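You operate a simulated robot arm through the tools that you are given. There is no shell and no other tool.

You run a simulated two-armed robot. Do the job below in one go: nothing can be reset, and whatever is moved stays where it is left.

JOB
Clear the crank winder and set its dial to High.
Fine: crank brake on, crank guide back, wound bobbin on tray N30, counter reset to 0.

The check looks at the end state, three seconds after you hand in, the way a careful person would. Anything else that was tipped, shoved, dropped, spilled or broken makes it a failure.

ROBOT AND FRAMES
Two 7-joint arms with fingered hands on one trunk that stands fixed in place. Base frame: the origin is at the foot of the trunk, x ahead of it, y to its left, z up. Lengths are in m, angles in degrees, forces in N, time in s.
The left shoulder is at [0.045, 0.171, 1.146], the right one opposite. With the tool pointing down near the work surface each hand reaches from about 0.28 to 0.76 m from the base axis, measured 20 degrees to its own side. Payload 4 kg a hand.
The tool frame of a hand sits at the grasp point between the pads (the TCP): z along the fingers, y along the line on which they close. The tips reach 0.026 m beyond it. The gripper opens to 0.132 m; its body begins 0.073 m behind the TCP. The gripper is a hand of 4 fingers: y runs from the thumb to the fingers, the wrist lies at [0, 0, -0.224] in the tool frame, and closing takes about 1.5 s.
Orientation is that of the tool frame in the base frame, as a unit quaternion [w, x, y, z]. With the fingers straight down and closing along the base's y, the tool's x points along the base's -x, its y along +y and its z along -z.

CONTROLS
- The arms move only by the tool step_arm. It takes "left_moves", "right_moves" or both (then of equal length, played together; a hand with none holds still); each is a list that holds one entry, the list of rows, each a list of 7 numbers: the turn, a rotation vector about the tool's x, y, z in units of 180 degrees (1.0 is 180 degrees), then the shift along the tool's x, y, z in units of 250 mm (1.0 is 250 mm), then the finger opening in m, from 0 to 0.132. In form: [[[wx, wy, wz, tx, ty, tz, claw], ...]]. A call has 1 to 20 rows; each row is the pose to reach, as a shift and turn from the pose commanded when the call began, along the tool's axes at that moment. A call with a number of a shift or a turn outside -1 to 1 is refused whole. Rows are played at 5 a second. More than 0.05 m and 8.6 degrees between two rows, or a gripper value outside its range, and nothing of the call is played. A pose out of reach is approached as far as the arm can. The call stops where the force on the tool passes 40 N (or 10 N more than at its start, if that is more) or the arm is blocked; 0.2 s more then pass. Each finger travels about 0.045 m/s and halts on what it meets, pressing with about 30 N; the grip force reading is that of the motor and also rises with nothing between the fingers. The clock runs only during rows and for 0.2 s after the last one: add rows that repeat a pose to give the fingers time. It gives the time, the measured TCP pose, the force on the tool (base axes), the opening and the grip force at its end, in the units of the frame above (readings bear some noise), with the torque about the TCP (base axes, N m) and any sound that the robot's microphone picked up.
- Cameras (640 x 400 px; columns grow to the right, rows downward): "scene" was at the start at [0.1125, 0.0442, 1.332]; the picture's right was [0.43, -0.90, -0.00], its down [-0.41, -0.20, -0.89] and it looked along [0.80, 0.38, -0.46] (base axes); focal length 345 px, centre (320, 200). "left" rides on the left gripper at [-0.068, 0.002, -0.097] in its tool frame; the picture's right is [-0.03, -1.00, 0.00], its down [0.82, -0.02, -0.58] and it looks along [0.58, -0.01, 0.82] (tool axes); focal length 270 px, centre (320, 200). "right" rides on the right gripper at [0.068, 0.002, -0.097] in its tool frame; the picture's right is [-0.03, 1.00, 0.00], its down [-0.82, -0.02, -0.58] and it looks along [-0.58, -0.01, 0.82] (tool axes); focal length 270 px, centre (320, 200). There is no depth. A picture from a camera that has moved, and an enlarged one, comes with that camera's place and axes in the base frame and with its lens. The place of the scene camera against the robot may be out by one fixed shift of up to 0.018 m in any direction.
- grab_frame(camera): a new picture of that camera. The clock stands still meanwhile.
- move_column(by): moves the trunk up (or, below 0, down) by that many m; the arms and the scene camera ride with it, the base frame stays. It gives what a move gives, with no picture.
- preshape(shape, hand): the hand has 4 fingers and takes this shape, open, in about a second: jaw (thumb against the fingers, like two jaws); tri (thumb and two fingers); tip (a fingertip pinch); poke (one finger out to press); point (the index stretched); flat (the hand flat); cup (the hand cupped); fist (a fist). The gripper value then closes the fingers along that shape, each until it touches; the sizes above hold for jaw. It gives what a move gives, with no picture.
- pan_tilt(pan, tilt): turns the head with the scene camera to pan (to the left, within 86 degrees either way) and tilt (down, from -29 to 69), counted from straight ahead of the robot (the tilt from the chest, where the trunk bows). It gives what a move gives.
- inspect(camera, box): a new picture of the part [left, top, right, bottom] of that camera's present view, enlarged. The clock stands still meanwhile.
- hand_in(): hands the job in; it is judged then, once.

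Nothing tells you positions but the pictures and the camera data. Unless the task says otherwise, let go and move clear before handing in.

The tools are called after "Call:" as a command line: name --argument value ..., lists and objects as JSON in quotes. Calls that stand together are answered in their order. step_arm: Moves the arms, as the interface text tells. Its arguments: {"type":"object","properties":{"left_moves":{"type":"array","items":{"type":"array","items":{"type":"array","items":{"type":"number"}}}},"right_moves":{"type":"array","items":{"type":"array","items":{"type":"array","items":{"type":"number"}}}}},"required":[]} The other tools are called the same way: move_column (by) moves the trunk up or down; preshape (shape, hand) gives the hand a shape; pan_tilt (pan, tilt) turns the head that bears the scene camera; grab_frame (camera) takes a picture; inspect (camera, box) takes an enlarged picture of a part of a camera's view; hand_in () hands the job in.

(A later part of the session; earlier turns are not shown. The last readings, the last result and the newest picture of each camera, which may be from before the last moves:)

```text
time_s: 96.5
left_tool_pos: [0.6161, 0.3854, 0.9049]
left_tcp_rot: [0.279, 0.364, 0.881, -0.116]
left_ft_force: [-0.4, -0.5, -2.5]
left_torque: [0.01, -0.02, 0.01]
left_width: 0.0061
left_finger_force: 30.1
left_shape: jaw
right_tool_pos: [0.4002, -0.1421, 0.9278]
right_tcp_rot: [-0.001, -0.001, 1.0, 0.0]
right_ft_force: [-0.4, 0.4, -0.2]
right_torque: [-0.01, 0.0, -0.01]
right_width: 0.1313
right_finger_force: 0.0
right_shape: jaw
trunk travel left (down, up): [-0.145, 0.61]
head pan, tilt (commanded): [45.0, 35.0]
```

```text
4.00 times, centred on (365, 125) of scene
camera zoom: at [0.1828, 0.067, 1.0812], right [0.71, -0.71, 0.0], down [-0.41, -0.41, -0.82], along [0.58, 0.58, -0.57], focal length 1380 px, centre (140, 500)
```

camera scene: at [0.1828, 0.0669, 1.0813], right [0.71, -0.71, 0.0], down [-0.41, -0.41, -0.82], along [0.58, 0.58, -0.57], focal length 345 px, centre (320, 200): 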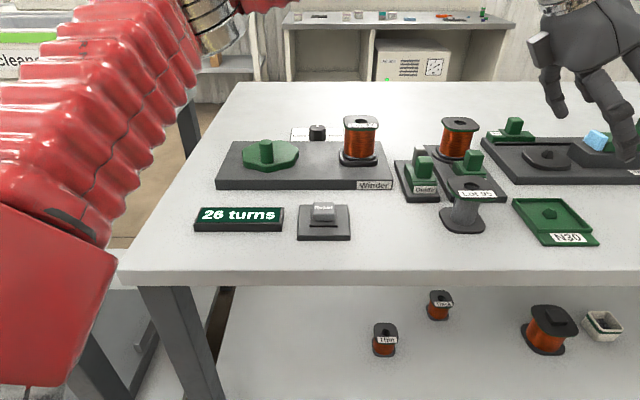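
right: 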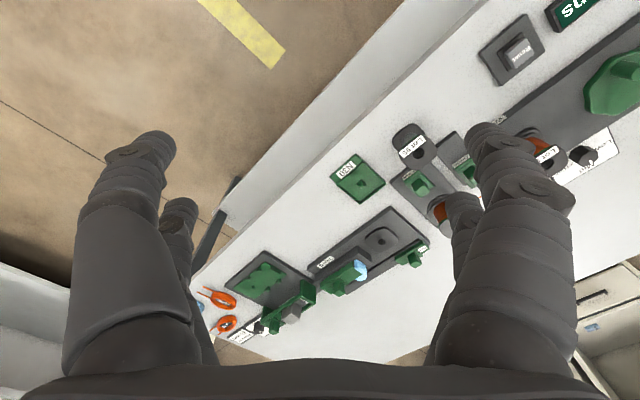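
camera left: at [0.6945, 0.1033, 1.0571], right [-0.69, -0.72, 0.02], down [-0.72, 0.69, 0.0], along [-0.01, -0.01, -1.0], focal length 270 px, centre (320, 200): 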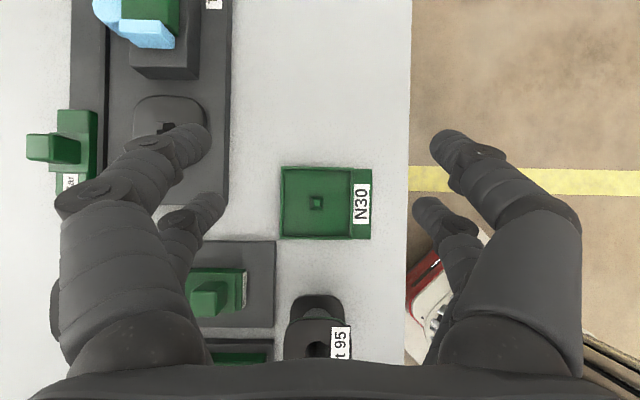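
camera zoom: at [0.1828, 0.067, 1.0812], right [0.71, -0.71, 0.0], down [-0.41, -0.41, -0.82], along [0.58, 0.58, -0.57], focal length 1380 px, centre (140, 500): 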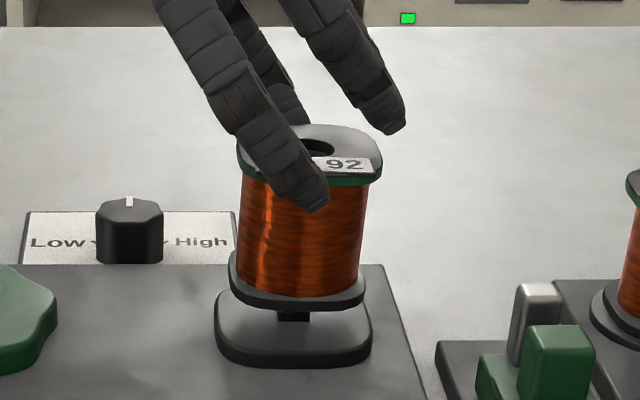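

The bobbin hangs upright (about 2.3 N). Lift to carrying height, clear of all stations.

Call:
step_arm --left_moves '[[[0, 0, 0, -0.0115, 0, -0.0163, 0.0], [0, 0, 0, -0.0346, 0, -0.049, 0.0], [0, 0, 0, -0.0634, 0, -0.0899, 0.0], [0, 0, 0, -0.0922, 0, -0.1307, 0.0], [0, 0, 0, -0.1095, 0, -0.1552, 0.0], [0, 0, 0, -0.1153, 0, -0.1634, 0.0], [0, 0, 0, -0.1153, 0, -0.1634, 0.0]]]'

Call:
grab_frame --camera "scene"

Call:
inspect --camera "left" --box '[220, 110, 420, 270]'

```text
time_s: 98.1
left_tool_pos: [0.6169, 0.386, 0.955]
left_tcp_rot: [0.28, 0.365, 0.88, -0.117]
left_ft_force: [0.9, 0.9, -3.1]
left_torque: [0.0, 0.01, 0.0]
left_width: 0.0063
left_finger_force: 29.9
left_shape: jaw
right_tool_pos: [0.4003, -0.1419, 0.9274]
right_tcp_rot: [-0.001, 0.0, 1.0, 0.0]
right_ft_force: [-0.4, 0.0, -0.6]
right_torque: [0.01, 0.0, 0.01]
right_width: 0.1318
right_finger_force: 0.1
right_shape: jaw
trunk travel left (down, up): [-0.145, 0.61]
head pan, tilt (commanded): [45.0, 35.0]
```

```text
taken
camera scene: at [0.1828, 0.0671, 1.0812], right [0.71, -0.71, 0.0], down [-0.41, -0.41, -0.82], along [0.58, 0.58, -0.57], focal length 345 px, centre (320, 200)
```

scene: 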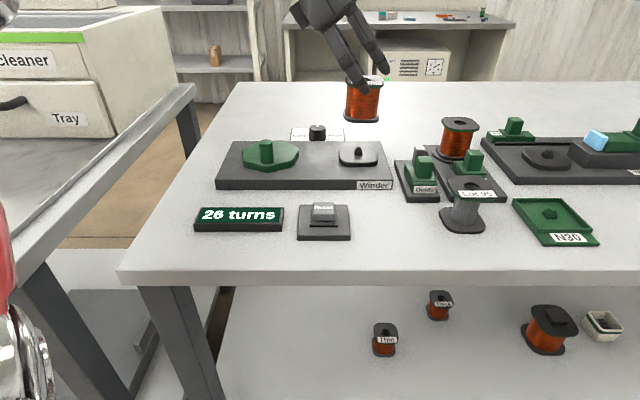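

```text
2.50 times, centred on (320, 190) of left
camera zoom: at [0.6163, 0.3859, 1.072], right [-0.69, -0.72, 0.02], down [-0.72, 0.69, 0.0], along [-0.01, -0.01, -1.0], focal length 676 px, centre (320, 225)
```

zoom: 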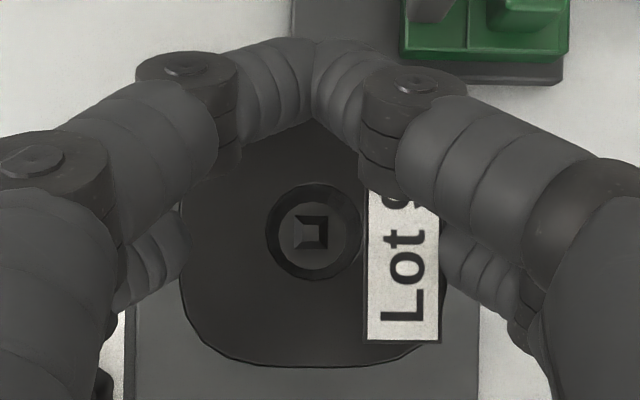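

Bobbin free of the spindle, hanging straight. Carry it across smoothly to above the tray.

Call:
step_arm --left_moves '[[[0, 0, 0, -0.0165, -0.0115, 0.0117, 0.0], [0, 0, 0, -0.0496, -0.0346, 0.035, 0.0], [0, 0, 0, -0.0993, -0.0692, 0.07, 0.0], [0, 0, 0, -0.1654, -0.1153, 0.1167, 0.0], [0, 0, 0, -0.2399, -0.1672, 0.1692, 0.0], [0, 0, 0, -0.3226, -0.2248, 0.2276, 0.0], [0, 0, 0, -0.4136, -0.2882, 0.2918, 0.0], [0, 0, 0, -0.5046, -0.3516, 0.356, 0.0], [0, 0, 0, -0.5873, -0.4092, 0.4144, 0.0], [0, 0, 0, -0.6618, -0.4611, 0.4669, 0.0], [0, 0, 0, -0.7279, -0.5072, 0.5136, 0.0], [0, 0, 0, -0.7776, -0.5418, 0.5486, 0.0], [0, 0, 0, -0.8107, -0.5649, 0.5719, 0.0], [0, 0, 0, -0.8272, -0.5764, 0.5836, 0.0], [0, 0, 0, -0.8272, -0.5764, 0.5836, 0.0]]]'

Call:
grab_frame --camera "scene"

Call:
inspect --camera "left" --box '[220, 110, 420, 270]'

```text
time_s: 101.3
left_tool_pos: [0.6939, 0.1054, 0.9533]
left_tcp_rot: [0.279, 0.365, 0.881, -0.117]
left_ft_force: [-0.2, -0.4, -3.9]
left_torque: [0.0, 0.03, -0.03]
left_width: 0.0064
left_finger_force: 29.5
left_shape: jaw
right_tool_pos: [0.4005, -0.1418, 0.9272]
right_tcp_rot: [0.0, 0.001, 1.0, 0.001]
right_ft_force: [-0.3, 0.6, -0.1]
right_torque: [-0.01, 0.02, 0.0]
right_width: 0.132
right_finger_force: 0.0
right_shape: jaw
trunk travel left (down, up): [-0.145, 0.61]
head pan, tilt (commanded): [45.0, 35.0]
```

```text
taken
camera scene: at [0.183, 0.0669, 1.0812], right [0.71, -0.71, 0.0], down [-0.41, -0.41, -0.82], along [0.58, 0.58, -0.57], focal length 345 px, centre (320, 200)
```

scene: 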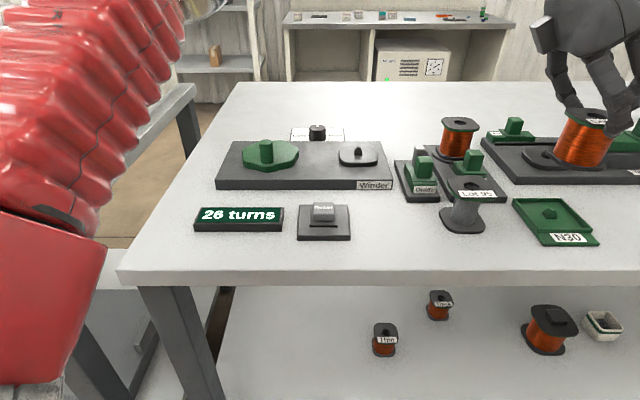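

```text
2.50 times, centred on (320, 190) of left
camera zoom: at [0.6937, 0.1048, 1.0711], right [-0.69, -0.72, 0.02], down [-0.72, 0.69, 0.0], along [-0.01, -0.01, -1.0], focal length 676 px, centre (320, 225)
```

zoom: 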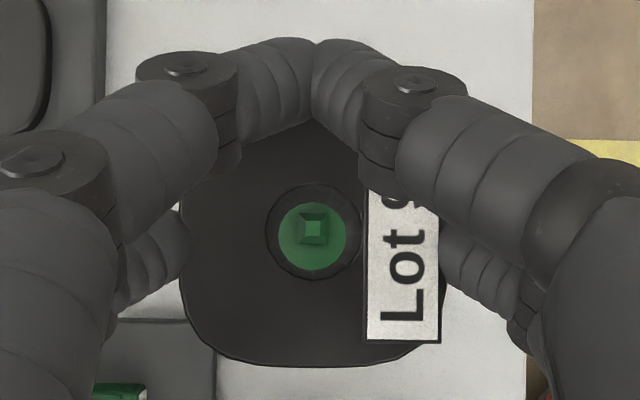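

The tray peg shows centred through the bobbin hole. Shift 1 mm and lower to just above the peg.

Call:
step_arm --left_moves '[[[0, 0, 0, 0.0232, 0, 0.0342, 0.0], [0, 0, 0, 0.0463, 0, 0.0685, 0.0], [0, 0, 0, 0.0695, 0, 0.1027, 0.0], [0, 0, 0, 0.0927, 0, 0.1369, 0.0], [0, 0, 0, 0.1158, 0, 0.1712, 0.0], [0, 0, 0, 0.139, 0, 0.2054, 0.0], [0, 0, 0, 0.139, 0, 0.2054, 0.0]]]'

Call:
inspect --camera "scene" --box '[490, 90, 640, 250]'

Call:
inspect --camera "left" --box '[220, 110, 420, 270]'

```text
time_s: 102.9
left_tool_pos: [0.6939, 0.1033, 0.8924]
left_tcp_rot: [0.279, 0.364, 0.881, -0.116]
left_ft_force: [0.5, 0.1, -3.1]
left_torque: [-0.03, 0.0, 0.02]
left_width: 0.0062
left_finger_force: 29.6
left_shape: jaw
right_tool_pos: [0.4016, -0.143, 0.9277]
right_tcp_rot: [-0.002, -0.001, 1.0, 0.0]
right_ft_force: [0.3, -0.3, -0.2]
right_torque: [-0.02, -0.02, 0.0]
right_width: 0.132
right_finger_force: 0.2
right_shape: jaw
trunk travel left (down, up): [-0.145, 0.61]
head pan, tilt (commanded): [45.0, 35.0]
```

```text
2.50 times, centred on (565, 170) of scene
camera zoom: at [0.183, 0.067, 1.0812], right [0.71, -0.71, 0.0], down [-0.41, -0.41, -0.82], along [0.58, 0.58, -0.57], focal length 862 px, centre (-292, 275)
```

zoom: 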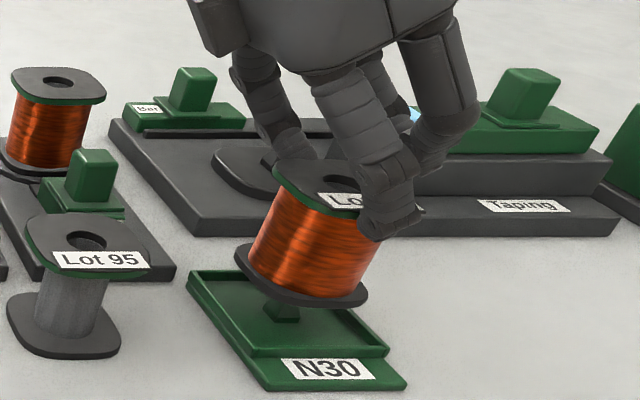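

```text
2.50 times, centred on (320, 190) of left
camera zoom: at [0.6943, 0.1038, 1.009], right [-0.69, -0.72, 0.02], down [-0.72, 0.69, 0.0], along [-0.01, -0.01, -1.0], focal length 676 px, centre (320, 225)
```

zoom: 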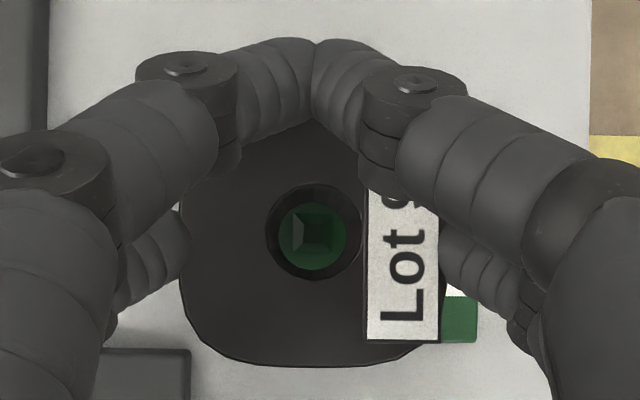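

Just above the peg. Zoom through the hole for fine alignment.

Call:
inspect --camera "left" --box '[295, 170, 345, 220]'

```text
8.00 times, centred on (320, 195) of left
camera zoom: at [0.6943, 0.1038, 1.009], right [-0.69, -0.72, 0.02], down [-0.72, 0.69, 0.0], along [-0.01, -0.01, -1.0], focal length 2162 px, centre (320, 240)
```

zoom: 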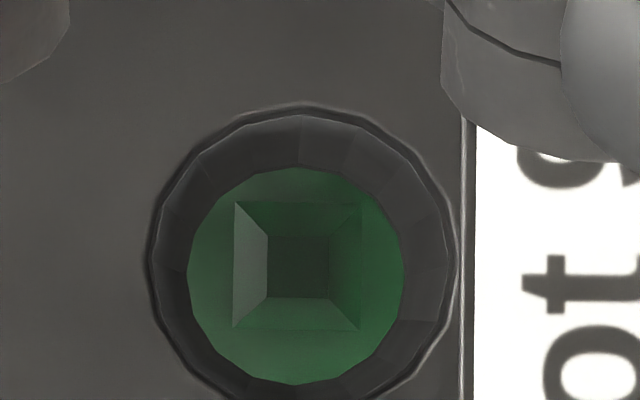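

Bobbin and peg are aligned within 1 mm. Lower the rest of the way, slowly, until it rests in the tray.

Call:
step_arm --left_moves '[[[0, 0, 0, 0.0115, 0, 0.0179, 0.0], [0, 0, 0, 0.023, 0, 0.0343, 0.0], [0, 0, 0, 0.0346, 0, 0.0506, 0.0], [0, 0, 0, 0.0392, 0, 0.0572, 0.0], [0, 0, 0, 0.0438, 0, 0.0637, 0.0], [0, 0, 0, 0.0438, 0, 0.0637, 0.0]]]'

Call:
inspect --camera "scene" --box '[490, 90, 640, 250]'

Call:
inspect --camera "left" --box '[220, 110, 420, 270]'

```text
time_s: 104.3
left_tool_pos: [0.6948, 0.1029, 0.873]
left_tcp_rot: [0.279, 0.364, 0.881, -0.117]
left_ft_force: [-0.4, -0.4, -3.4]
left_torque: [0.0, -0.01, -0.02]
left_width: 0.006
left_finger_force: 29.7
left_shape: jaw
right_tool_pos: [0.4012, -0.1415, 0.9279]
right_tcp_rot: [-0.002, -0.001, 1.0, 0.0]
right_ft_force: [0.9, -0.5, 0.5]
right_torque: [0.02, 0.05, 0.0]
right_width: 0.1321
right_finger_force: 0.1
right_shape: jaw
trunk travel left (down, up): [-0.145, 0.61]
head pan, tilt (commanded): [45.0, 35.0]
```

```text
2.50 times, centred on (565, 170) of scene
camera zoom: at [0.183, 0.0669, 1.0812], right [0.71, -0.71, 0.0], down [-0.41, -0.41, -0.82], along [0.58, 0.58, -0.57], focal length 862 px, centre (-292, 275)
```

zoom: 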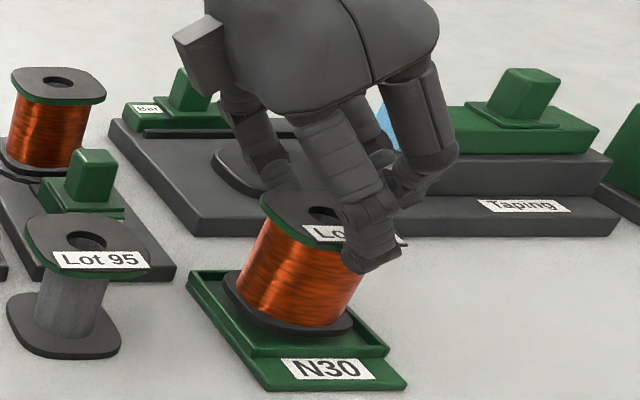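

```text
2.50 times, centred on (320, 190) of left
camera zoom: at [0.6946, 0.1037, 0.99], right [-0.69, -0.72, 0.02], down [-0.72, 0.69, 0.0], along [-0.01, -0.01, -1.0], focal length 676 px, centre (320, 225)
```

zoom: 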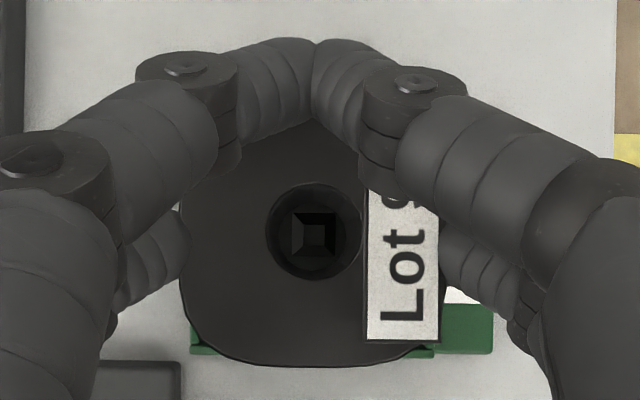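

Bobbin is down over the peg inside the tray rim; still hanging (full weight). Lower a few more millimetres in 1 mm steps.

Call:
step_arm --left_moves '[[[0, 0, 0, 0.0023, 0, 0.0033, 0.0], [0, 0, 0, 0.0046, 0, 0.0065, 0.0], [0, 0, 0, 0.0069, 0, 0.0098, 0.0], [0, 0, 0, 0.0069, 0, 0.0098, 0.0]]]'

Call:
inspect --camera "scene" --box '[520, 120, 610, 230]'

```text
time_s: 105.3
left_tool_pos: [0.6941, 0.1039, 0.8702]
left_tcp_rot: [0.279, 0.365, 0.881, -0.116]
left_ft_force: [-1.3, -0.5, -3.4]
left_torque: [0.0, 0.01, 0.03]
left_width: 0.0062
left_finger_force: 30.7
left_shape: jaw
right_tool_pos: [0.3998, -0.1424, 0.9279]
right_tcp_rot: [-0.001, 0.0, 1.0, 0.0]
right_ft_force: [0.9, 0.2, 0.4]
right_torque: [0.02, 0.0, -0.01]
right_width: 0.1318
right_finger_force: 0.0
right_shape: jaw
trunk travel left (down, up): [-0.145, 0.61]
head pan, tilt (commanded): [45.0, 35.0]
```

```text
3.64 times, centred on (565, 175) of scene
camera zoom: at [0.183, 0.0669, 1.0812], right [0.71, -0.71, 0.0], down [-0.41, -0.41, -0.82], along [0.58, 0.58, -0.57], focal length 1255 px, centre (-571, 291)
```

zoom: 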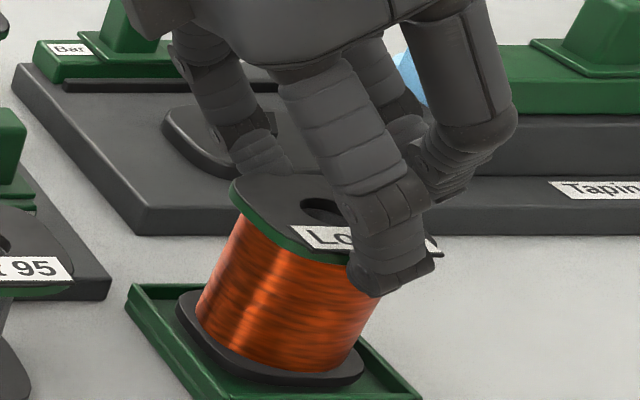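

Still hanging. Continue 3 mm more.

Call:
step_arm --left_moves '[[[0, 0, 0, 0.0023, 0, 0.0033, 0.0], [0, 0, 0, 0.0046, 0, 0.0065, 0.0], [0, 0, 0, 0.0069, 0, 0.0098, 0.0], [0, 0, 0, 0.0069, 0, 0.0098, 0.0]]]'

Call:
inspect --camera "scene" --box '[520, 120, 610, 230]'

```text
time_s: 106.3
left_tool_pos: [0.6959, 0.1049, 0.8659]
left_tcp_rot: [0.28, 0.365, 0.881, -0.116]
left_ft_force: [-0.3, 0.1, -3.1]
left_torque: [-0.01, 0.0, -0.01]
left_width: 0.0063
left_finger_force: 30.2
left_shape: jaw
right_tool_pos: [0.4013, -0.1426, 0.9277]
right_tcp_rot: [-0.001, 0.0, 1.0, 0.0]
right_ft_force: [-0.9, -0.8, 0.0]
right_torque: [-0.01, -0.01, 0.03]
right_width: 0.132
right_finger_force: 0.1
right_shape: jaw
trunk travel left (down, up): [-0.145, 0.61]
head pan, tilt (commanded): [45.0, 35.0]
```

```text
3.64 times, centred on (565, 175) of scene
camera zoom: at [0.183, 0.0669, 1.0812], right [0.71, -0.71, 0.0], down [-0.41, -0.41, -0.82], along [0.58, 0.58, -0.57], focal length 1255 px, centre (-571, 291)
```

zoom: 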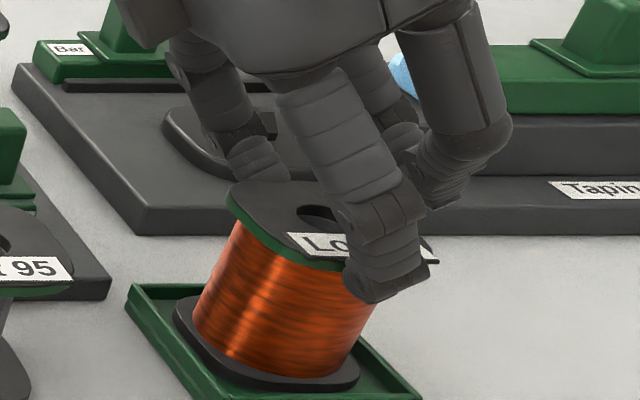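

Nearly there; continue in small steps until the weight comes off.

Call:
step_arm --left_moves '[[[0, 0, 0, 0.0023, 0, 0.0033, 0.0], [0, 0, 0, 0.0046, 0, 0.0065, 0.0], [0, 0, 0, 0.0046, 0, 0.0065, 0.0]]]'

Call:
inspect --camera "left" --box '[220, 110, 420, 270]'

```text
time_s: 107.1
left_tool_pos: [0.6953, 0.1027, 0.8661]
left_tcp_rot: [0.279, 0.365, 0.881, -0.116]
left_ft_force: [-0.3, 0.5, -0.6]
left_torque: [-0.01, -0.01, -0.04]
left_width: 0.0065
left_finger_force: 29.5
left_shape: jaw
right_tool_pos: [0.4002, -0.1413, 0.927]
right_tcp_rot: [-0.001, 0.0, 1.0, -0.001]
right_ft_force: [0.1, 0.0, 0.3]
right_torque: [0.0, -0.02, 0.01]
right_width: 0.1321
right_finger_force: 0.0
right_shape: jaw
trunk travel left (down, up): [-0.145, 0.61]
head pan, tilt (commanded): [45.0, 35.0]
```

```text
2.50 times, centred on (320, 190) of left
camera zoom: at [0.6947, 0.1036, 0.9827], right [-0.69, -0.72, 0.02], down [-0.72, 0.69, 0.0], along [-0.01, -0.01, -1.0], focal length 676 px, centre (320, 225)
```

zoom: 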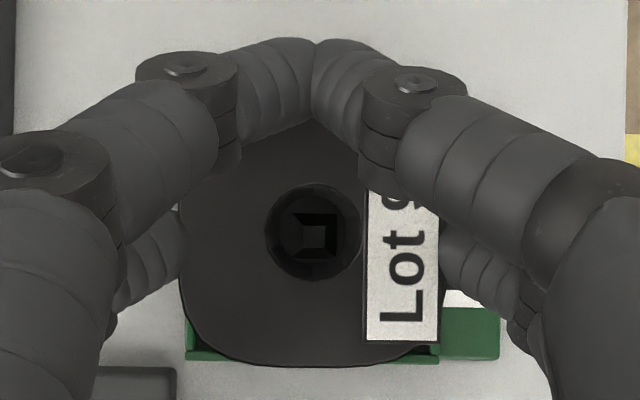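

The weight is off the hand — seated on the tray. Open slowly.

Call:
step_arm --left_moves '[[[0, 0, 0, 0, 0, 0, 0.015], [0, 0, 0, 0, 0, 0, 0.025], [0, 0, 0, 0, 0, 0, 0.035], [0, 0, 0, 0, 0, 0, 0.045], [0, 0, 0, 0, 0, 0, 0.05], [0, 0, 0, 0, 0, 0, 0.055], [0, 0, 0, 0, 0, 0, 0.06], [0, 0, 0, 0, 0, 0, 0.07], [0, 0, 0, 0, 0, 0, 0.08], [0, 0, 0, 0, 0, 0, 0.08]]]'

Call:
inspect --camera "left" --box '[220, 110, 420, 270]'

Call:
inspect --camera "scene" --box '[490, 90, 640, 250]'

```text
time_s: 109.3
left_tool_pos: [0.6953, 0.1029, 0.8659]
left_tcp_rot: [0.279, 0.365, 0.88, -0.116]
left_ft_force: [1.5, 0.3, 0.7]
left_torque: [0.02, -0.01, -0.01]
left_width: 0.0794
left_finger_force: 0.2
left_shape: jaw
right_tool_pos: [0.4003, -0.1417, 0.9283]
right_tcp_rot: [-0.001, 0.0, 1.0, 0.001]
right_ft_force: [0.2, 0.8, -0.9]
right_torque: [-0.04, -0.01, -0.03]
right_width: 0.1318
right_finger_force: 0.0
right_shape: jaw
trunk travel left (down, up): [-0.145, 0.61]
head pan, tilt (commanded): [45.0, 35.0]
```

```text
2.50 times, centred on (320, 190) of left
camera zoom: at [0.6946, 0.1035, 0.9825], right [-0.69, -0.72, 0.02], down [-0.72, 0.69, 0.0], along [-0.01, -0.01, -1.0], focal length 676 px, centre (320, 225)
```

zoom: 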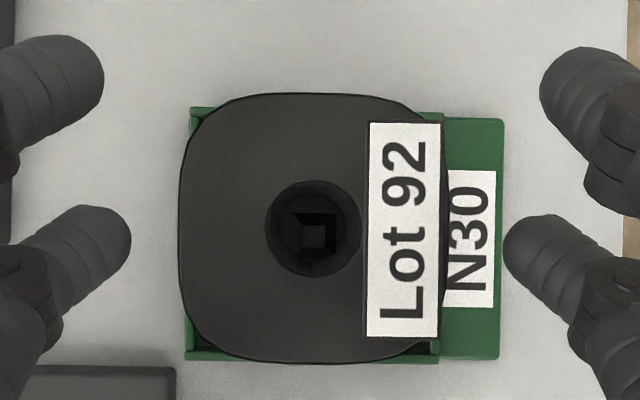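

```text
2.50 times, centred on (565, 170) of scene
camera zoom: at [0.1827, 0.0669, 1.0813], right [0.71, -0.71, 0.0], down [-0.41, -0.41, -0.82], along [0.58, 0.58, -0.57], focal length 862 px, centre (-292, 275)
```

zoom: 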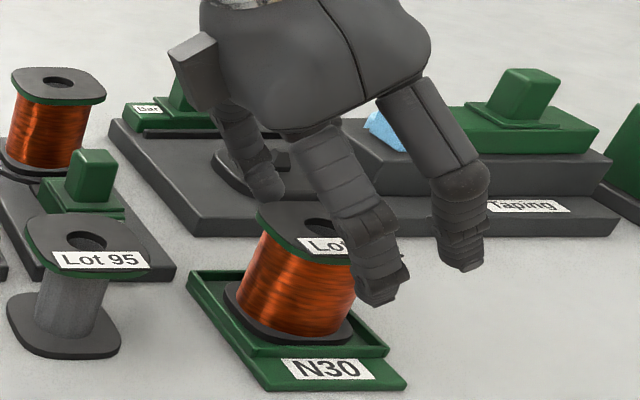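

The bobbin stands square in tray N30. Lift the hand straight up and verify.

Call:
step_arm --left_moves '[[[0, 0, 0, -0.0208, 0, -0.0294, 0.085], [0, 0, 0, -0.0623, 0, -0.0883, 0.085], [0, 0, 0, -0.1107, 0, -0.1569, 0.085], [0, 0, 0, -0.1591, 0, -0.2256, 0.085], [0, 0, 0, -0.2075, 0, -0.2942, 0.085], [0, 0, 0, -0.2075, 0, -0.2942, 0.085]]]'

Call:
inspect --camera "left" --box '[220, 110, 420, 270]'

Call:
inspect --camera "scene" --box '[400, 90, 620, 250]'

```text
time_s: 110.7
left_tool_pos: [0.6942, 0.1039, 0.9541]
left_tcp_rot: [0.28, 0.365, 0.881, -0.117]
left_ft_force: [0.4, 0.5, -0.2]
left_torque: [0.0, -0.02, 0.0]
left_width: 0.0845
left_finger_force: 0.1
left_shape: jaw
right_tool_pos: [0.4002, -0.1412, 0.9279]
right_tcp_rot: [-0.001, 0.0, 1.0, 0.001]
right_ft_force: [-0.7, -0.2, -0.2]
right_torque: [0.02, 0.03, 0.01]
right_width: 0.132
right_finger_force: 0.2
right_shape: jaw
trunk travel left (down, up): [-0.145, 0.61]
head pan, tilt (commanded): [45.0, 35.0]
```

```text
2.50 times, centred on (320, 190) of left
camera zoom: at [0.6941, 0.104, 1.0722], right [-0.69, -0.72, 0.02], down [-0.72, 0.69, 0.0], along [-0.01, -0.01, -1.0], focal length 676 px, centre (320, 225)
```

zoom: 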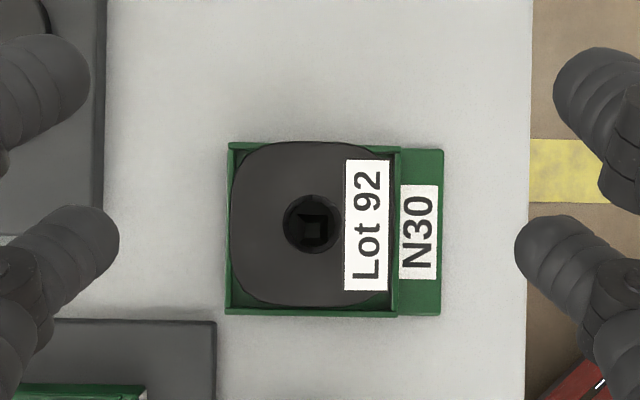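

```text
2.50 times, centred on (510, 170) of scene
camera zoom: at [0.1827, 0.0669, 1.0813], right [0.71, -0.71, 0.0], down [-0.41, -0.41, -0.82], along [0.58, 0.58, -0.57], focal length 862 px, centre (-155, 275)
```

zoom: 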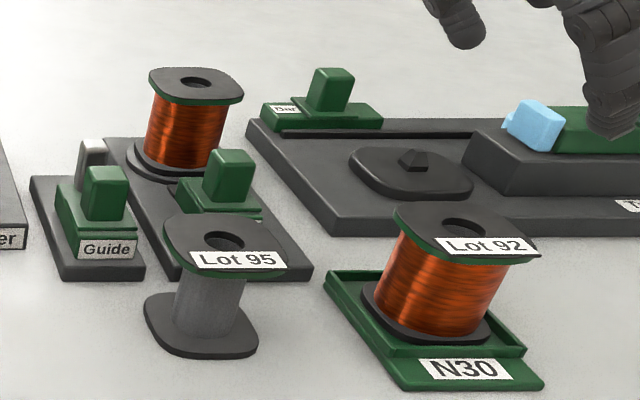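

Lot 92 is squarely on tray N30. Next the Reset button: move the hand over there, closing the fingers on the way.

Call:
step_arm --left_moves '[[[0, 0, 0, 0.109, 0, -0.0769, 0.085], [0, 0, 0, 0.2179, 0, -0.1537, 0.085], [0, 0, 0, 0.3269, 0, -0.2306, 0.085], [0, 0, 0, 0.4358, 0, -0.3074, 0.085], [0, 0, 0, 0.5448, 0, -0.3843, 0.085], [0, 0, 0, 0.6537, 0, -0.4611, 0.085]]]'

Call:
step_arm --left_moves '[[[0, 0, 0, 0.1116, -0.0096, -0.042, 0.085], [0, 0, 0, 0.2232, -0.0192, -0.084, 0.085], [0, 0, 0, 0.3348, -0.0288, -0.126, 0.085], [0, 0, 0, 0.4464, -0.0384, -0.168, 0.085], [0, 0, 0, 0.4464, -0.0384, -0.168, 0.085]]]'

Call:
grab_frame --camera "left"

Call:
grab_frame --camera "scene"

```text
time_s: 112.1
left_tool_pos: [0.5509, 0.2452, 0.9565]
left_tcp_rot: [0.279, 0.365, 0.88, -0.117]
left_ft_force: [-0.1, -0.2, -0.1]
left_torque: [0.0, 0.05, -0.01]
left_width: 0.0844
left_finger_force: 0.0
left_shape: jaw
right_tool_pos: [0.4007, -0.1417, 0.9275]
right_tcp_rot: [0.0, 0.0, 1.0, 0.0]
right_ft_force: [0.9, -0.1, 0.6]
right_torque: [-0.02, 0.07, -0.02]
right_width: 0.132
right_finger_force: 0.1
right_shape: jaw
trunk travel left (down, up): [-0.145, 0.61]
head pan, tilt (commanded): [45.0, 35.0]
```

```text
time_s: 113.3
left_tool_pos: [0.4647, 0.3202, 0.9251]
left_tcp_rot: [0.28, 0.364, 0.881, -0.116]
left_ft_force: [-0.2, 0.2, -0.7]
left_torque: [-0.04, -0.01, -0.02]
left_width: 0.0847
left_finger_force: 0.2
left_shape: jaw
right_tool_pos: [0.4008, -0.1409, 0.9277]
right_tcp_rot: [0.0, 0.001, 1.0, -0.001]
right_ft_force: [-0.9, 0.5, -0.5]
right_torque: [0.0, 0.01, 0.0]
right_width: 0.132
right_finger_force: 0.0
right_shape: jaw
trunk travel left (down, up): [-0.145, 0.61]
head pan, tilt (commanded): [45.0, 35.0]
```

```text
taken
camera left: at [0.4642, 0.3204, 1.042], right [-0.69, -0.72, 0.02], down [-0.72, 0.69, 0.0], along [-0.01, -0.01, -1.0], focal length 270 px, centre (320, 200)
```

left: 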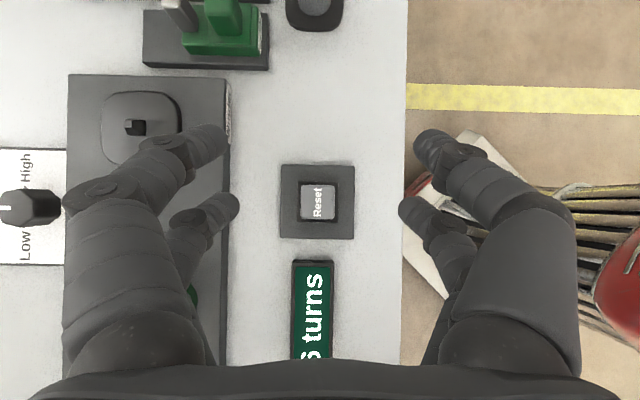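

```text
taken
camera scene: at [0.1824, 0.0672, 1.0813], right [0.71, -0.71, 0.0], down [-0.41, -0.41, -0.82], along [0.58, 0.58, -0.57], focal length 345 px, centre (320, 200)
```

scene: 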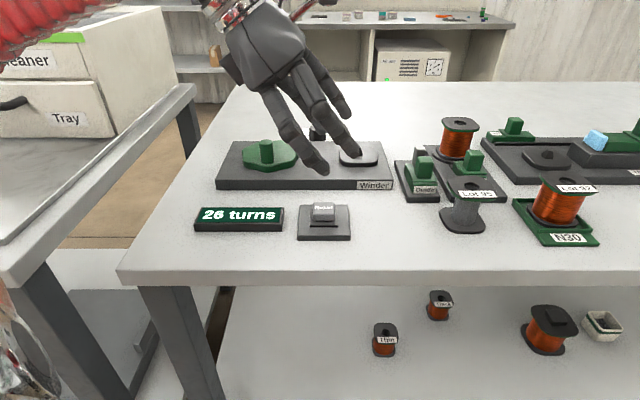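

Reset is directly beneath the lower fingertip pair. Close the fingers and descend toward it.

Call:
step_arm --left_moves '[[[0, 0, 0, 0, 0, 0, 0.04], [0, 0, 0, 0, 0, 0, 0.0], [0, 0, 0, 0, 0, 0, 0.0], [0, 0, 0, 0, 0, 0, 0.0], [0, 0, 0, 0, 0, 0, 0.0], [0, 0, 0, 0.05, 0, 0.0708, 0.0], [0, 0, 0, 0.1, 0, 0.1416, 0.0], [0, 0, 0, 0.1499, 0, 0.2124, 0.0], [0, 0, 0, 0.1499, 0, 0.2124, 0.0]]]'

Call:
inspect --camera "left" --box '[240, 120, 400, 280]'

Call:
inspect --camera "scene" --box '[180, 120, 380, 260]'

```text
time_s: 115.3
left_tool_pos: [0.4653, 0.3209, 0.8601]
left_tcp_rot: [0.279, 0.364, 0.881, -0.116]
left_ft_force: [-0.5, 0.1, 0.1]
left_torque: [0.02, 0.0, -0.02]
left_width: 0.0
left_finger_force: 30.4
left_shape: jaw
right_tool_pos: [0.3994, -0.1418, 0.9285]
right_tcp_rot: [-0.001, 0.0, 1.0, 0.0]
right_ft_force: [0.4, 0.7, 0.0]
right_torque: [0.02, -0.01, -0.01]
right_width: 0.132
right_finger_force: 0.0
right_shape: jaw
trunk travel left (down, up): [-0.145, 0.61]
head pan, tilt (commanded): [45.0, 35.0]
```

```text
2.50 times, centred on (320, 200) of left
camera zoom: at [0.4642, 0.3207, 0.9773], right [-0.69, -0.72, 0.02], down [-0.72, 0.69, 0.0], along [-0.01, -0.01, -1.0], focal length 676 px, centre (320, 200)
```

zoom: 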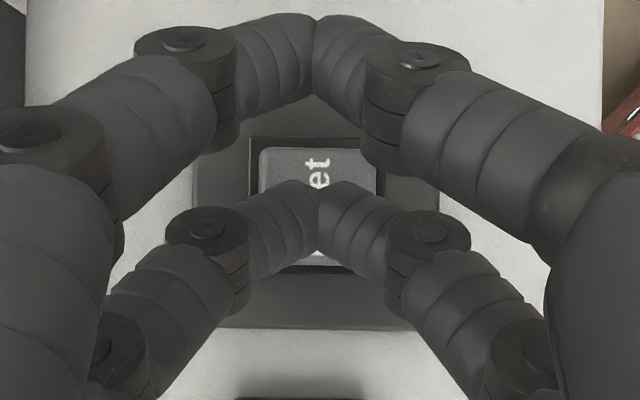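

```text
2.86 times, centred on (280, 190) of scene
camera zoom: at [0.1824, 0.0671, 1.0814], right [0.71, -0.71, 0.0], down [-0.41, -0.41, -0.82], along [0.58, 0.58, -0.57], focal length 986 px, centre (434, 229)
```

zoom: 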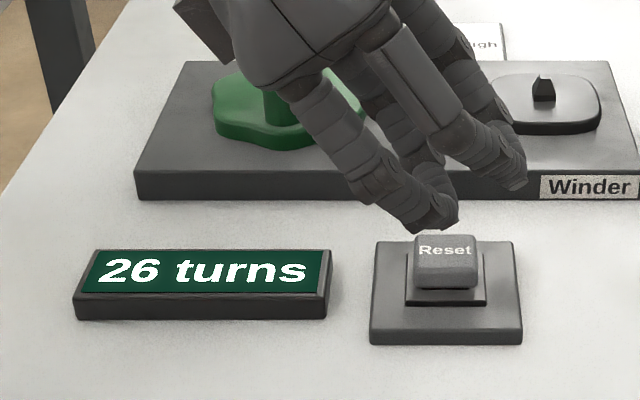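

Fingertips are over the button. Press down step by step.

Call:
step_arm --left_moves '[[[0, 0, 0, 0.0092, 0, 0.0131, 0.0], [0, 0, 0, 0.0184, 0, 0.0261, 0.0], [0, 0, 0, 0.0253, 0, 0.0359, 0.0], [0, 0, 0, 0.0323, 0, 0.0458, 0.0], [0, 0, 0, 0.0323, 0, 0.0458, 0.0]]]'

Call:
inspect --camera "scene" --box '[180, 120, 380, 260]'

```text
time_s: 116.5
left_tool_pos: [0.4646, 0.32, 0.8472]
left_tcp_rot: [0.279, 0.365, 0.88, -0.117]
left_ft_force: [-0.2, -0.4, 0.5]
left_torque: [-0.02, -0.01, 0.01]
left_width: 0.0
left_finger_force: 29.8
left_shape: jaw
right_tool_pos: [0.4, -0.142, 0.9265]
right_tcp_rot: [-0.001, 0.0, 1.0, 0.0]
right_ft_force: [0.0, 0.1, -0.2]
right_torque: [0.01, -0.05, -0.02]
right_width: 0.1321
right_finger_force: 0.0
right_shape: jaw
trunk travel left (down, up): [-0.145, 0.61]
head pan, tilt (commanded): [45.0, 35.0]
```

```text
2.86 times, centred on (280, 190) of scene
camera zoom: at [0.1824, 0.067, 1.0813], right [0.71, -0.71, 0.0], down [-0.41, -0.41, -0.82], along [0.58, 0.58, -0.57], focal length 986 px, centre (434, 229)
```

zoom: 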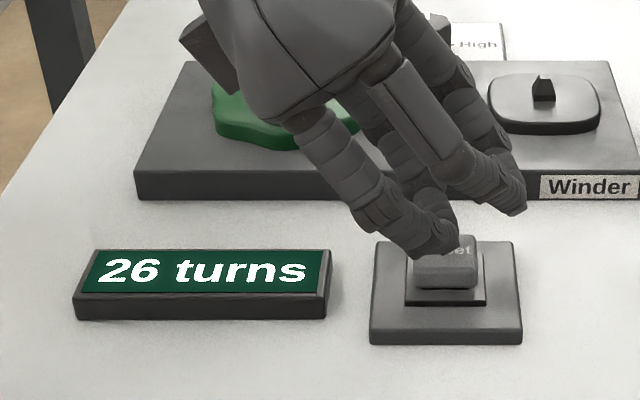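

Not yet in contact. Continue pressing down in small steps.

Call:
step_arm --left_moves '[[[0, 0, 0, 0.0046, 0, 0.0065, 0.0], [0, 0, 0, 0.0092, 0, 0.0131, 0.0], [0, 0, 0, 0.0138, 0, 0.0196, 0.0], [0, 0, 0, 0.0184, 0, 0.0261, 0.0], [0, 0, 0, 0.0184, 0, 0.0261, 0.0]]]'

Call:
inspect --camera "scene" --box '[180, 120, 380, 260]'

```text
time_s: 117.7
left_tool_pos: [0.4644, 0.3189, 0.8394]
left_tcp_rot: [0.28, 0.366, 0.88, -0.116]
left_ft_force: [-0.7, 0.4, 4.4]
left_torque: [-0.03, 0.02, -0.02]
left_width: 0.0
left_finger_force: 30.2
left_shape: jaw
right_tool_pos: [0.3998, -0.1423, 0.9286]
right_tcp_rot: [0.0, 0.0, 1.0, 0.0]
right_ft_force: [0.9, -0.4, -0.2]
right_torque: [0.0, 0.0, -0.04]
right_width: 0.1318
right_finger_force: 0.1
right_shape: jaw
trunk travel left (down, up): [-0.145, 0.61]
head pan, tilt (commanded): [45.0, 35.0]
heard: click
```

```text
2.86 times, centred on (280, 190) of scene
camera zoom: at [0.1821, 0.0668, 1.0814], right [0.71, -0.71, 0.0], down [-0.41, -0.41, -0.82], along [0.58, 0.58, -0.57], focal length 986 px, centre (434, 229)
```

zoom: 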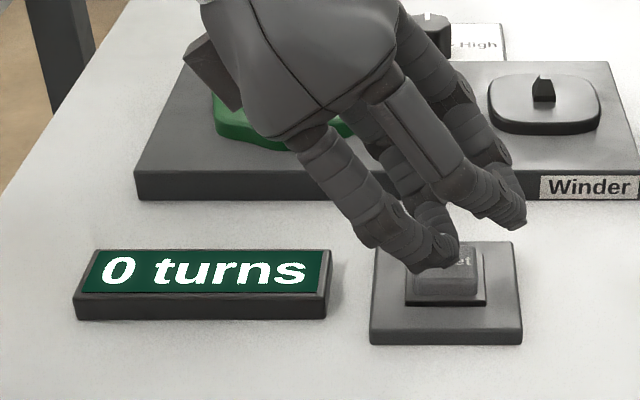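

Click heard and the counter reads 0 turns. Lift off straight up.

Call:
step_arm --left_moves '[[[0, 0, 0, -0.0461, 0, -0.0654, 0.0], [0, 0, 0, -0.0922, 0, -0.1307, 0.0], [0, 0, 0, -0.1383, 0, -0.1961, 0.0], [0, 0, 0, -0.196, 0, -0.2778, 0.03], [0, 0, 0, -0.2536, 0, -0.3595, 0.08], [0, 0, 0, -0.2536, 0, -0.3595, 0.08]]]'

Call:
step_arm --left_moves '[[[0, 0, 0, 0.0102, 0.1486, -0.0073, 0.1], [0, 0, 0, 0.0204, 0.2971, -0.0145, 0.1], [0, 0, 0, 0.0307, 0.4457, -0.0218, 0.1], [0, 0, 0, 0.0409, 0.5943, -0.029, 0.1], [0, 0, 0, 0.0511, 0.7429, -0.0363, 0.1], [0, 0, 0, 0.0613, 0.8914, -0.0435, 0.1], [0, 0, 0, 0.0719, 1.0, -0.0507, 0.1], [0, 0, 0, 0.0719, 1.0, -0.0507, 0.1]]]'

Call:
grab_frame --camera "left"

Call:
grab_frame --camera "scene"

```text
time_s: 119.1
left_tool_pos: [0.4654, 0.3195, 0.9484]
left_tcp_rot: [0.279, 0.364, 0.881, -0.116]
left_ft_force: [-0.2, -0.2, 0.9]
left_torque: [-0.02, -0.01, 0.01]
left_width: 0.0504
left_finger_force: 0.1
left_shape: jaw
right_tool_pos: [0.4008, -0.1426, 0.9268]
right_tcp_rot: [-0.001, 0.0, 1.0, 0.0]
right_ft_force: [0.0, -0.2, -0.4]
right_torque: [0.0, -0.01, -0.03]
right_width: 0.1318
right_finger_force: 0.0
right_shape: jaw
trunk travel left (down, up): [-0.145, 0.61]
head pan, tilt (commanded): [45.0, 35.0]
```

```text
time_s: 120.9
left_tool_pos: [0.627, 0.5124, 0.9481]
left_tcp_rot: [0.28, 0.365, 0.881, -0.115]
left_ft_force: [0.1, 0.7, 0.6]
left_torque: [0.0, 0.0, 0.0]
left_width: 0.0998
left_finger_force: 0.0
left_shape: jaw
right_tool_pos: [0.3999, -0.1416, 0.9268]
right_tcp_rot: [-0.001, 0.0, 1.0, 0.0]
right_ft_force: [0.6, 0.2, 0.8]
right_torque: [-0.01, 0.0, -0.02]
right_width: 0.1319
right_finger_force: 0.1
right_shape: jaw
trunk travel left (down, up): [-0.145, 0.61]
head pan, tilt (commanded): [45.0, 35.0]
```

```text
taken
camera left: at [0.6255, 0.5126, 1.0656], right [-0.69, -0.72, 0.02], down [-0.72, 0.69, 0.0], along [-0.01, -0.01, -1.0], focal length 270 px, centre (320, 200)
```

left: 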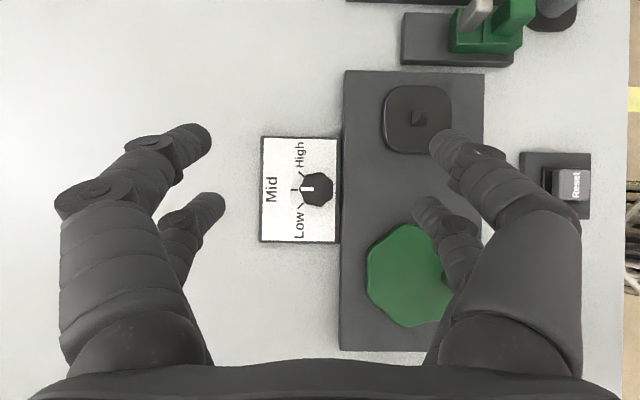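

```text
taken
camera scene: at [0.1825, 0.067, 1.0814], right [0.71, -0.71, 0.0], down [-0.41, -0.41, -0.82], along [0.58, 0.58, -0.57], focal length 345 px, centre (320, 200)
```

scene: 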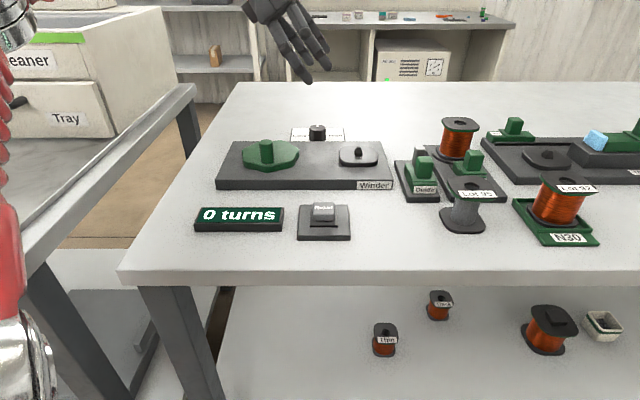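

The counter shows 0. A top-down view of the dial; zoom in to measure it.

Call:
inspect --camera "left" --box '[255, 130, 355, 250]'

Call:
inspect --camera "scene" --box '[280, 100, 360, 160]'

```text
3.33 times, centred on (305, 190) of left
camera zoom: at [0.6255, 0.5126, 1.0656], right [-0.69, -0.72, 0.02], down [-0.72, 0.69, 0.0], along [-0.01, -0.01, -1.0], focal length 901 px, centre (370, 233)
```

zoom: 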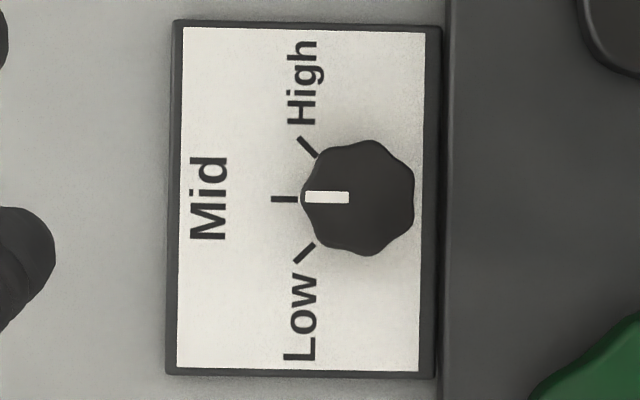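

```text
6.67 times, centred on (320, 130) of scene
camera zoom: at [0.1825, 0.067, 1.0814], right [0.71, -0.71, 0.0], down [-0.41, -0.41, -0.82], along [0.58, 0.58, -0.57], focal length 2300 px, centre (320, 667)
```

zoom: 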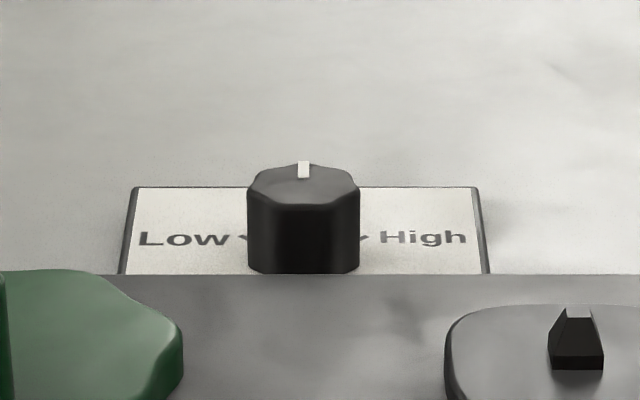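

The High tick is exactly 45° clockwise of Mid. Knob: centre U 0.089, V 0.8055, ~32 mm wide, top z≈0.815. I level the hand and turn it to yaw +45° above the dial.

Call:
step_arm --left_moves '[[[0, 0.0391, 0, -0.0052, 0, 0.0037, 0.1], [0, 0.0782, 0, -0.0104, 0, 0.0074, 0.1], [0, 0.1174, 0, -0.0157, 0, 0.011, 0.1], [0, 0.1565, 0, -0.0209, 0, 0.0147, 0.1], [0, 0.1956, 0, -0.0261, 0, 0.0184, 0.1], [0, 0.1956, 0, -0.0261, 0, 0.0184, 0.1]]]'

Call:
step_arm --left_moves '[[[0, 0, -0.0455, 0, 0, 0, 0.1], [0, 0, -0.0909, 0, 0, 0, 0.1], [0, 0, -0.1364, 0, 0, 0, 0.1], [0, 0, -0.1818, 0, 0, 0, 0.1], [0, 0, -0.2273, 0, 0, 0, 0.1], [0, 0, -0.2727, 0, 0, 0, 0.1], [0, 0, -0.3182, 0, 0, 0, 0.1], [0, 0, -0.3636, 0, 0, 0, 0.1], [0, 0, -0.4091, 0, 0, 0, 0.1], [0, 0, -0.4545, 0, 0, 0, 0.1], [0, 0, -0.5, 0, 0, 0, 0.1], [0, 0, -0.5, 0, 0, 0, 0.1]]]'

Call:
grab_frame --camera "left"

Call:
grab_frame --camera "scene"

```text
time_s: 122.3
left_tool_pos: [0.632, 0.5069, 0.9491]
left_tcp_rot: [-0.001, 0.382, 0.924, -0.001]
left_ft_force: [0.0, 0.1, -0.2]
left_torque: [0.02, 0.01, 0.0]
left_width: 0.0998
left_finger_force: 0.0
left_shape: jaw
right_tool_pos: [0.4006, -0.1428, 0.9281]
right_tcp_rot: [0.0, -0.001, 1.0, 0.0]
right_ft_force: [0.3, 0.0, -0.2]
right_torque: [-0.01, -0.02, -0.05]
right_width: 0.1319
right_finger_force: 0.0
right_shape: jaw
trunk travel left (down, up): [-0.145, 0.61]
head pan, tilt (commanded): [45.0, 35.0]
```

```text
time_s: 124.9
left_tool_pos: [0.6308, 0.5056, 0.9482]
left_tcp_rot: [0.0, -0.383, 0.924, 0.0]
left_ft_force: [-0.1, -0.1, 0.2]
left_torque: [-0.01, -0.01, 0.0]
left_width: 0.1
left_finger_force: 0.0
left_shape: jaw
right_tool_pos: [0.3999, -0.1424, 0.9281]
right_tcp_rot: [-0.001, -0.001, 1.0, 0.0]
right_ft_force: [0.2, 0.8, -0.3]
right_torque: [0.0, 0.02, 0.02]
right_width: 0.1318
right_finger_force: 0.1
right_shape: jaw
trunk travel left (down, up): [-0.145, 0.61]
head pan, tilt (commanded): [45.0, 35.0]
```

```text
taken
camera left: at [0.6771, 0.5554, 1.0438], right [0.73, -0.69, 0.0], down [-0.56, -0.59, 0.58], along [-0.4, -0.42, -0.82], focal length 270 px, centre (320, 200)
```

left: 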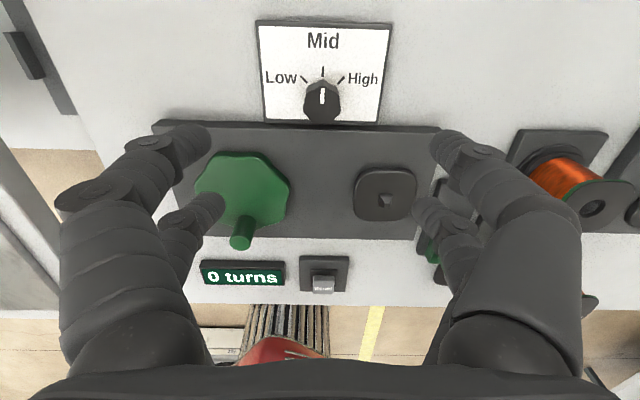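

```text
taken
camera scene: at [0.1827, 0.0669, 1.0813], right [0.71, -0.71, 0.0], down [-0.41, -0.41, -0.82], along [0.58, 0.58, -0.57], focal length 345 px, centre (320, 200)
```

scene: 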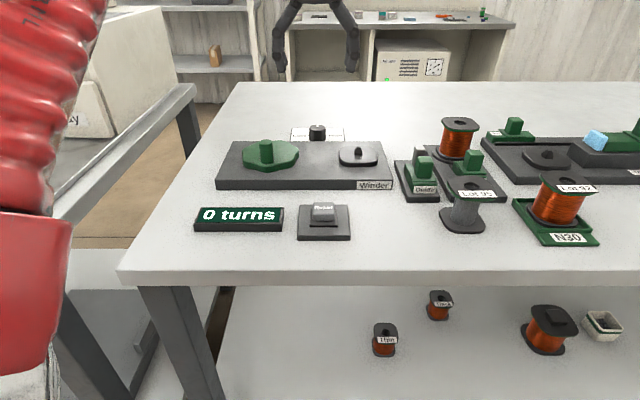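

Vertical above the dial. Zoom to check centring.

Call:
inspect --camera "left" --box '[260, 15, 390, 135]'

```text
3.33 times, centred on (325, 75) of left
camera zoom: at [0.6771, 0.5554, 1.0438], right [0.73, -0.69, 0.0], down [-0.56, -0.59, 0.58], along [-0.4, -0.42, -0.82], focal length 901 px, centre (303, 617)
```

zoom: 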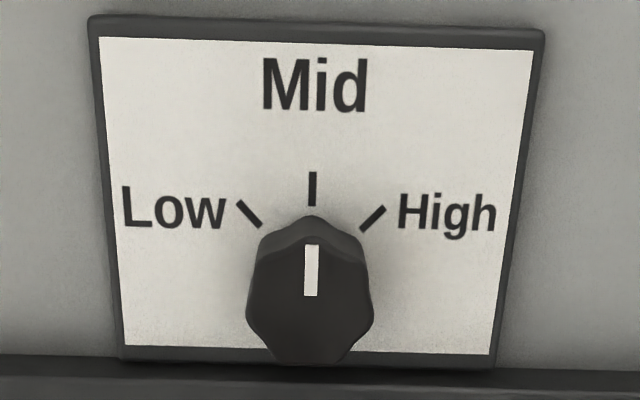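

Centre matches (shift 2.5 mm). Narrow the opening to 55 mm and descend around the knob, stopping short to check.

Call:
step_arm --left_moves '[[[0, 0, 0, -0.01, 0, 0, 0.055], [0, 0, 0, -0.01, 0, 0.09, 0.055], [0, 0, 0, -0.01, 0, 0.18, 0.055], [0, 0, 0, -0.01, 0, 0.27, 0.055], [0, 0, 0, -0.01, 0, 0.353, 0.055], [0, 0, 0, -0.01, 0, 0.42, 0.055], [0, 0, 0, -0.01, 0, 0.42, 0.055]]]'

Call:
grab_frame --camera "left"

Call:
inspect --camera "scene" --box '[250, 60, 390, 180]'

```text
time_s: 126.5
left_tool_pos: [0.6331, 0.5088, 0.8418]
left_tcp_rot: [-0.001, -0.383, 0.924, 0.0]
left_ft_force: [0.4, 0.1, 0.2]
left_torque: [-0.02, -0.03, -0.03]
left_width: 0.0555
left_finger_force: 0.1
left_shape: jaw
right_tool_pos: [0.3995, -0.1415, 0.9271]
right_tcp_rot: [0.001, 0.0, 1.0, 0.0]
right_ft_force: [-0.4, -0.3, -0.1]
right_torque: [-0.01, 0.01, -0.02]
right_width: 0.1319
right_finger_force: 0.1
right_shape: jaw
trunk travel left (down, up): [-0.145, 0.61]
head pan, tilt (commanded): [45.0, 35.0]
```

```text
taken
camera left: at [0.6786, 0.5574, 0.9381], right [0.72, -0.69, 0.0], down [-0.56, -0.59, 0.58], along [-0.4, -0.42, -0.82], focal length 270 px, centre (320, 200)
```

left: 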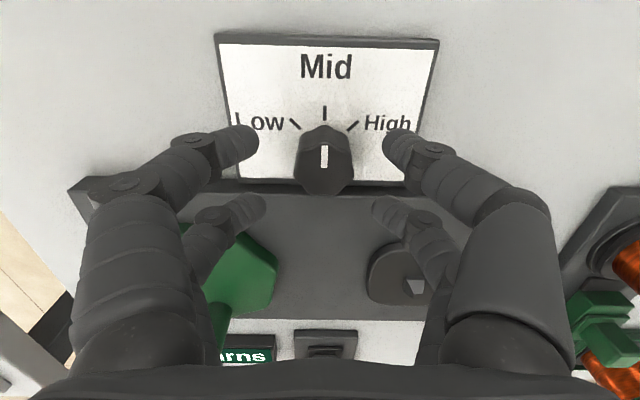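

```text
3.33 times, centred on (320, 120) of scene
camera zoom: at [0.1826, 0.067, 1.0813], right [0.71, -0.71, 0.0], down [-0.41, -0.41, -0.82], along [0.58, 0.58, -0.57], focal length 1150 px, centre (320, 467)
```

zoom: 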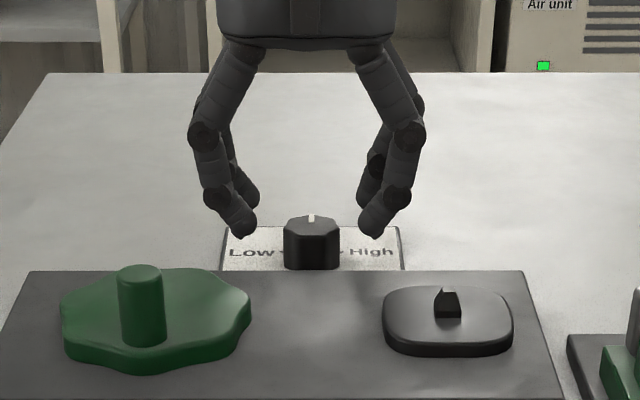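

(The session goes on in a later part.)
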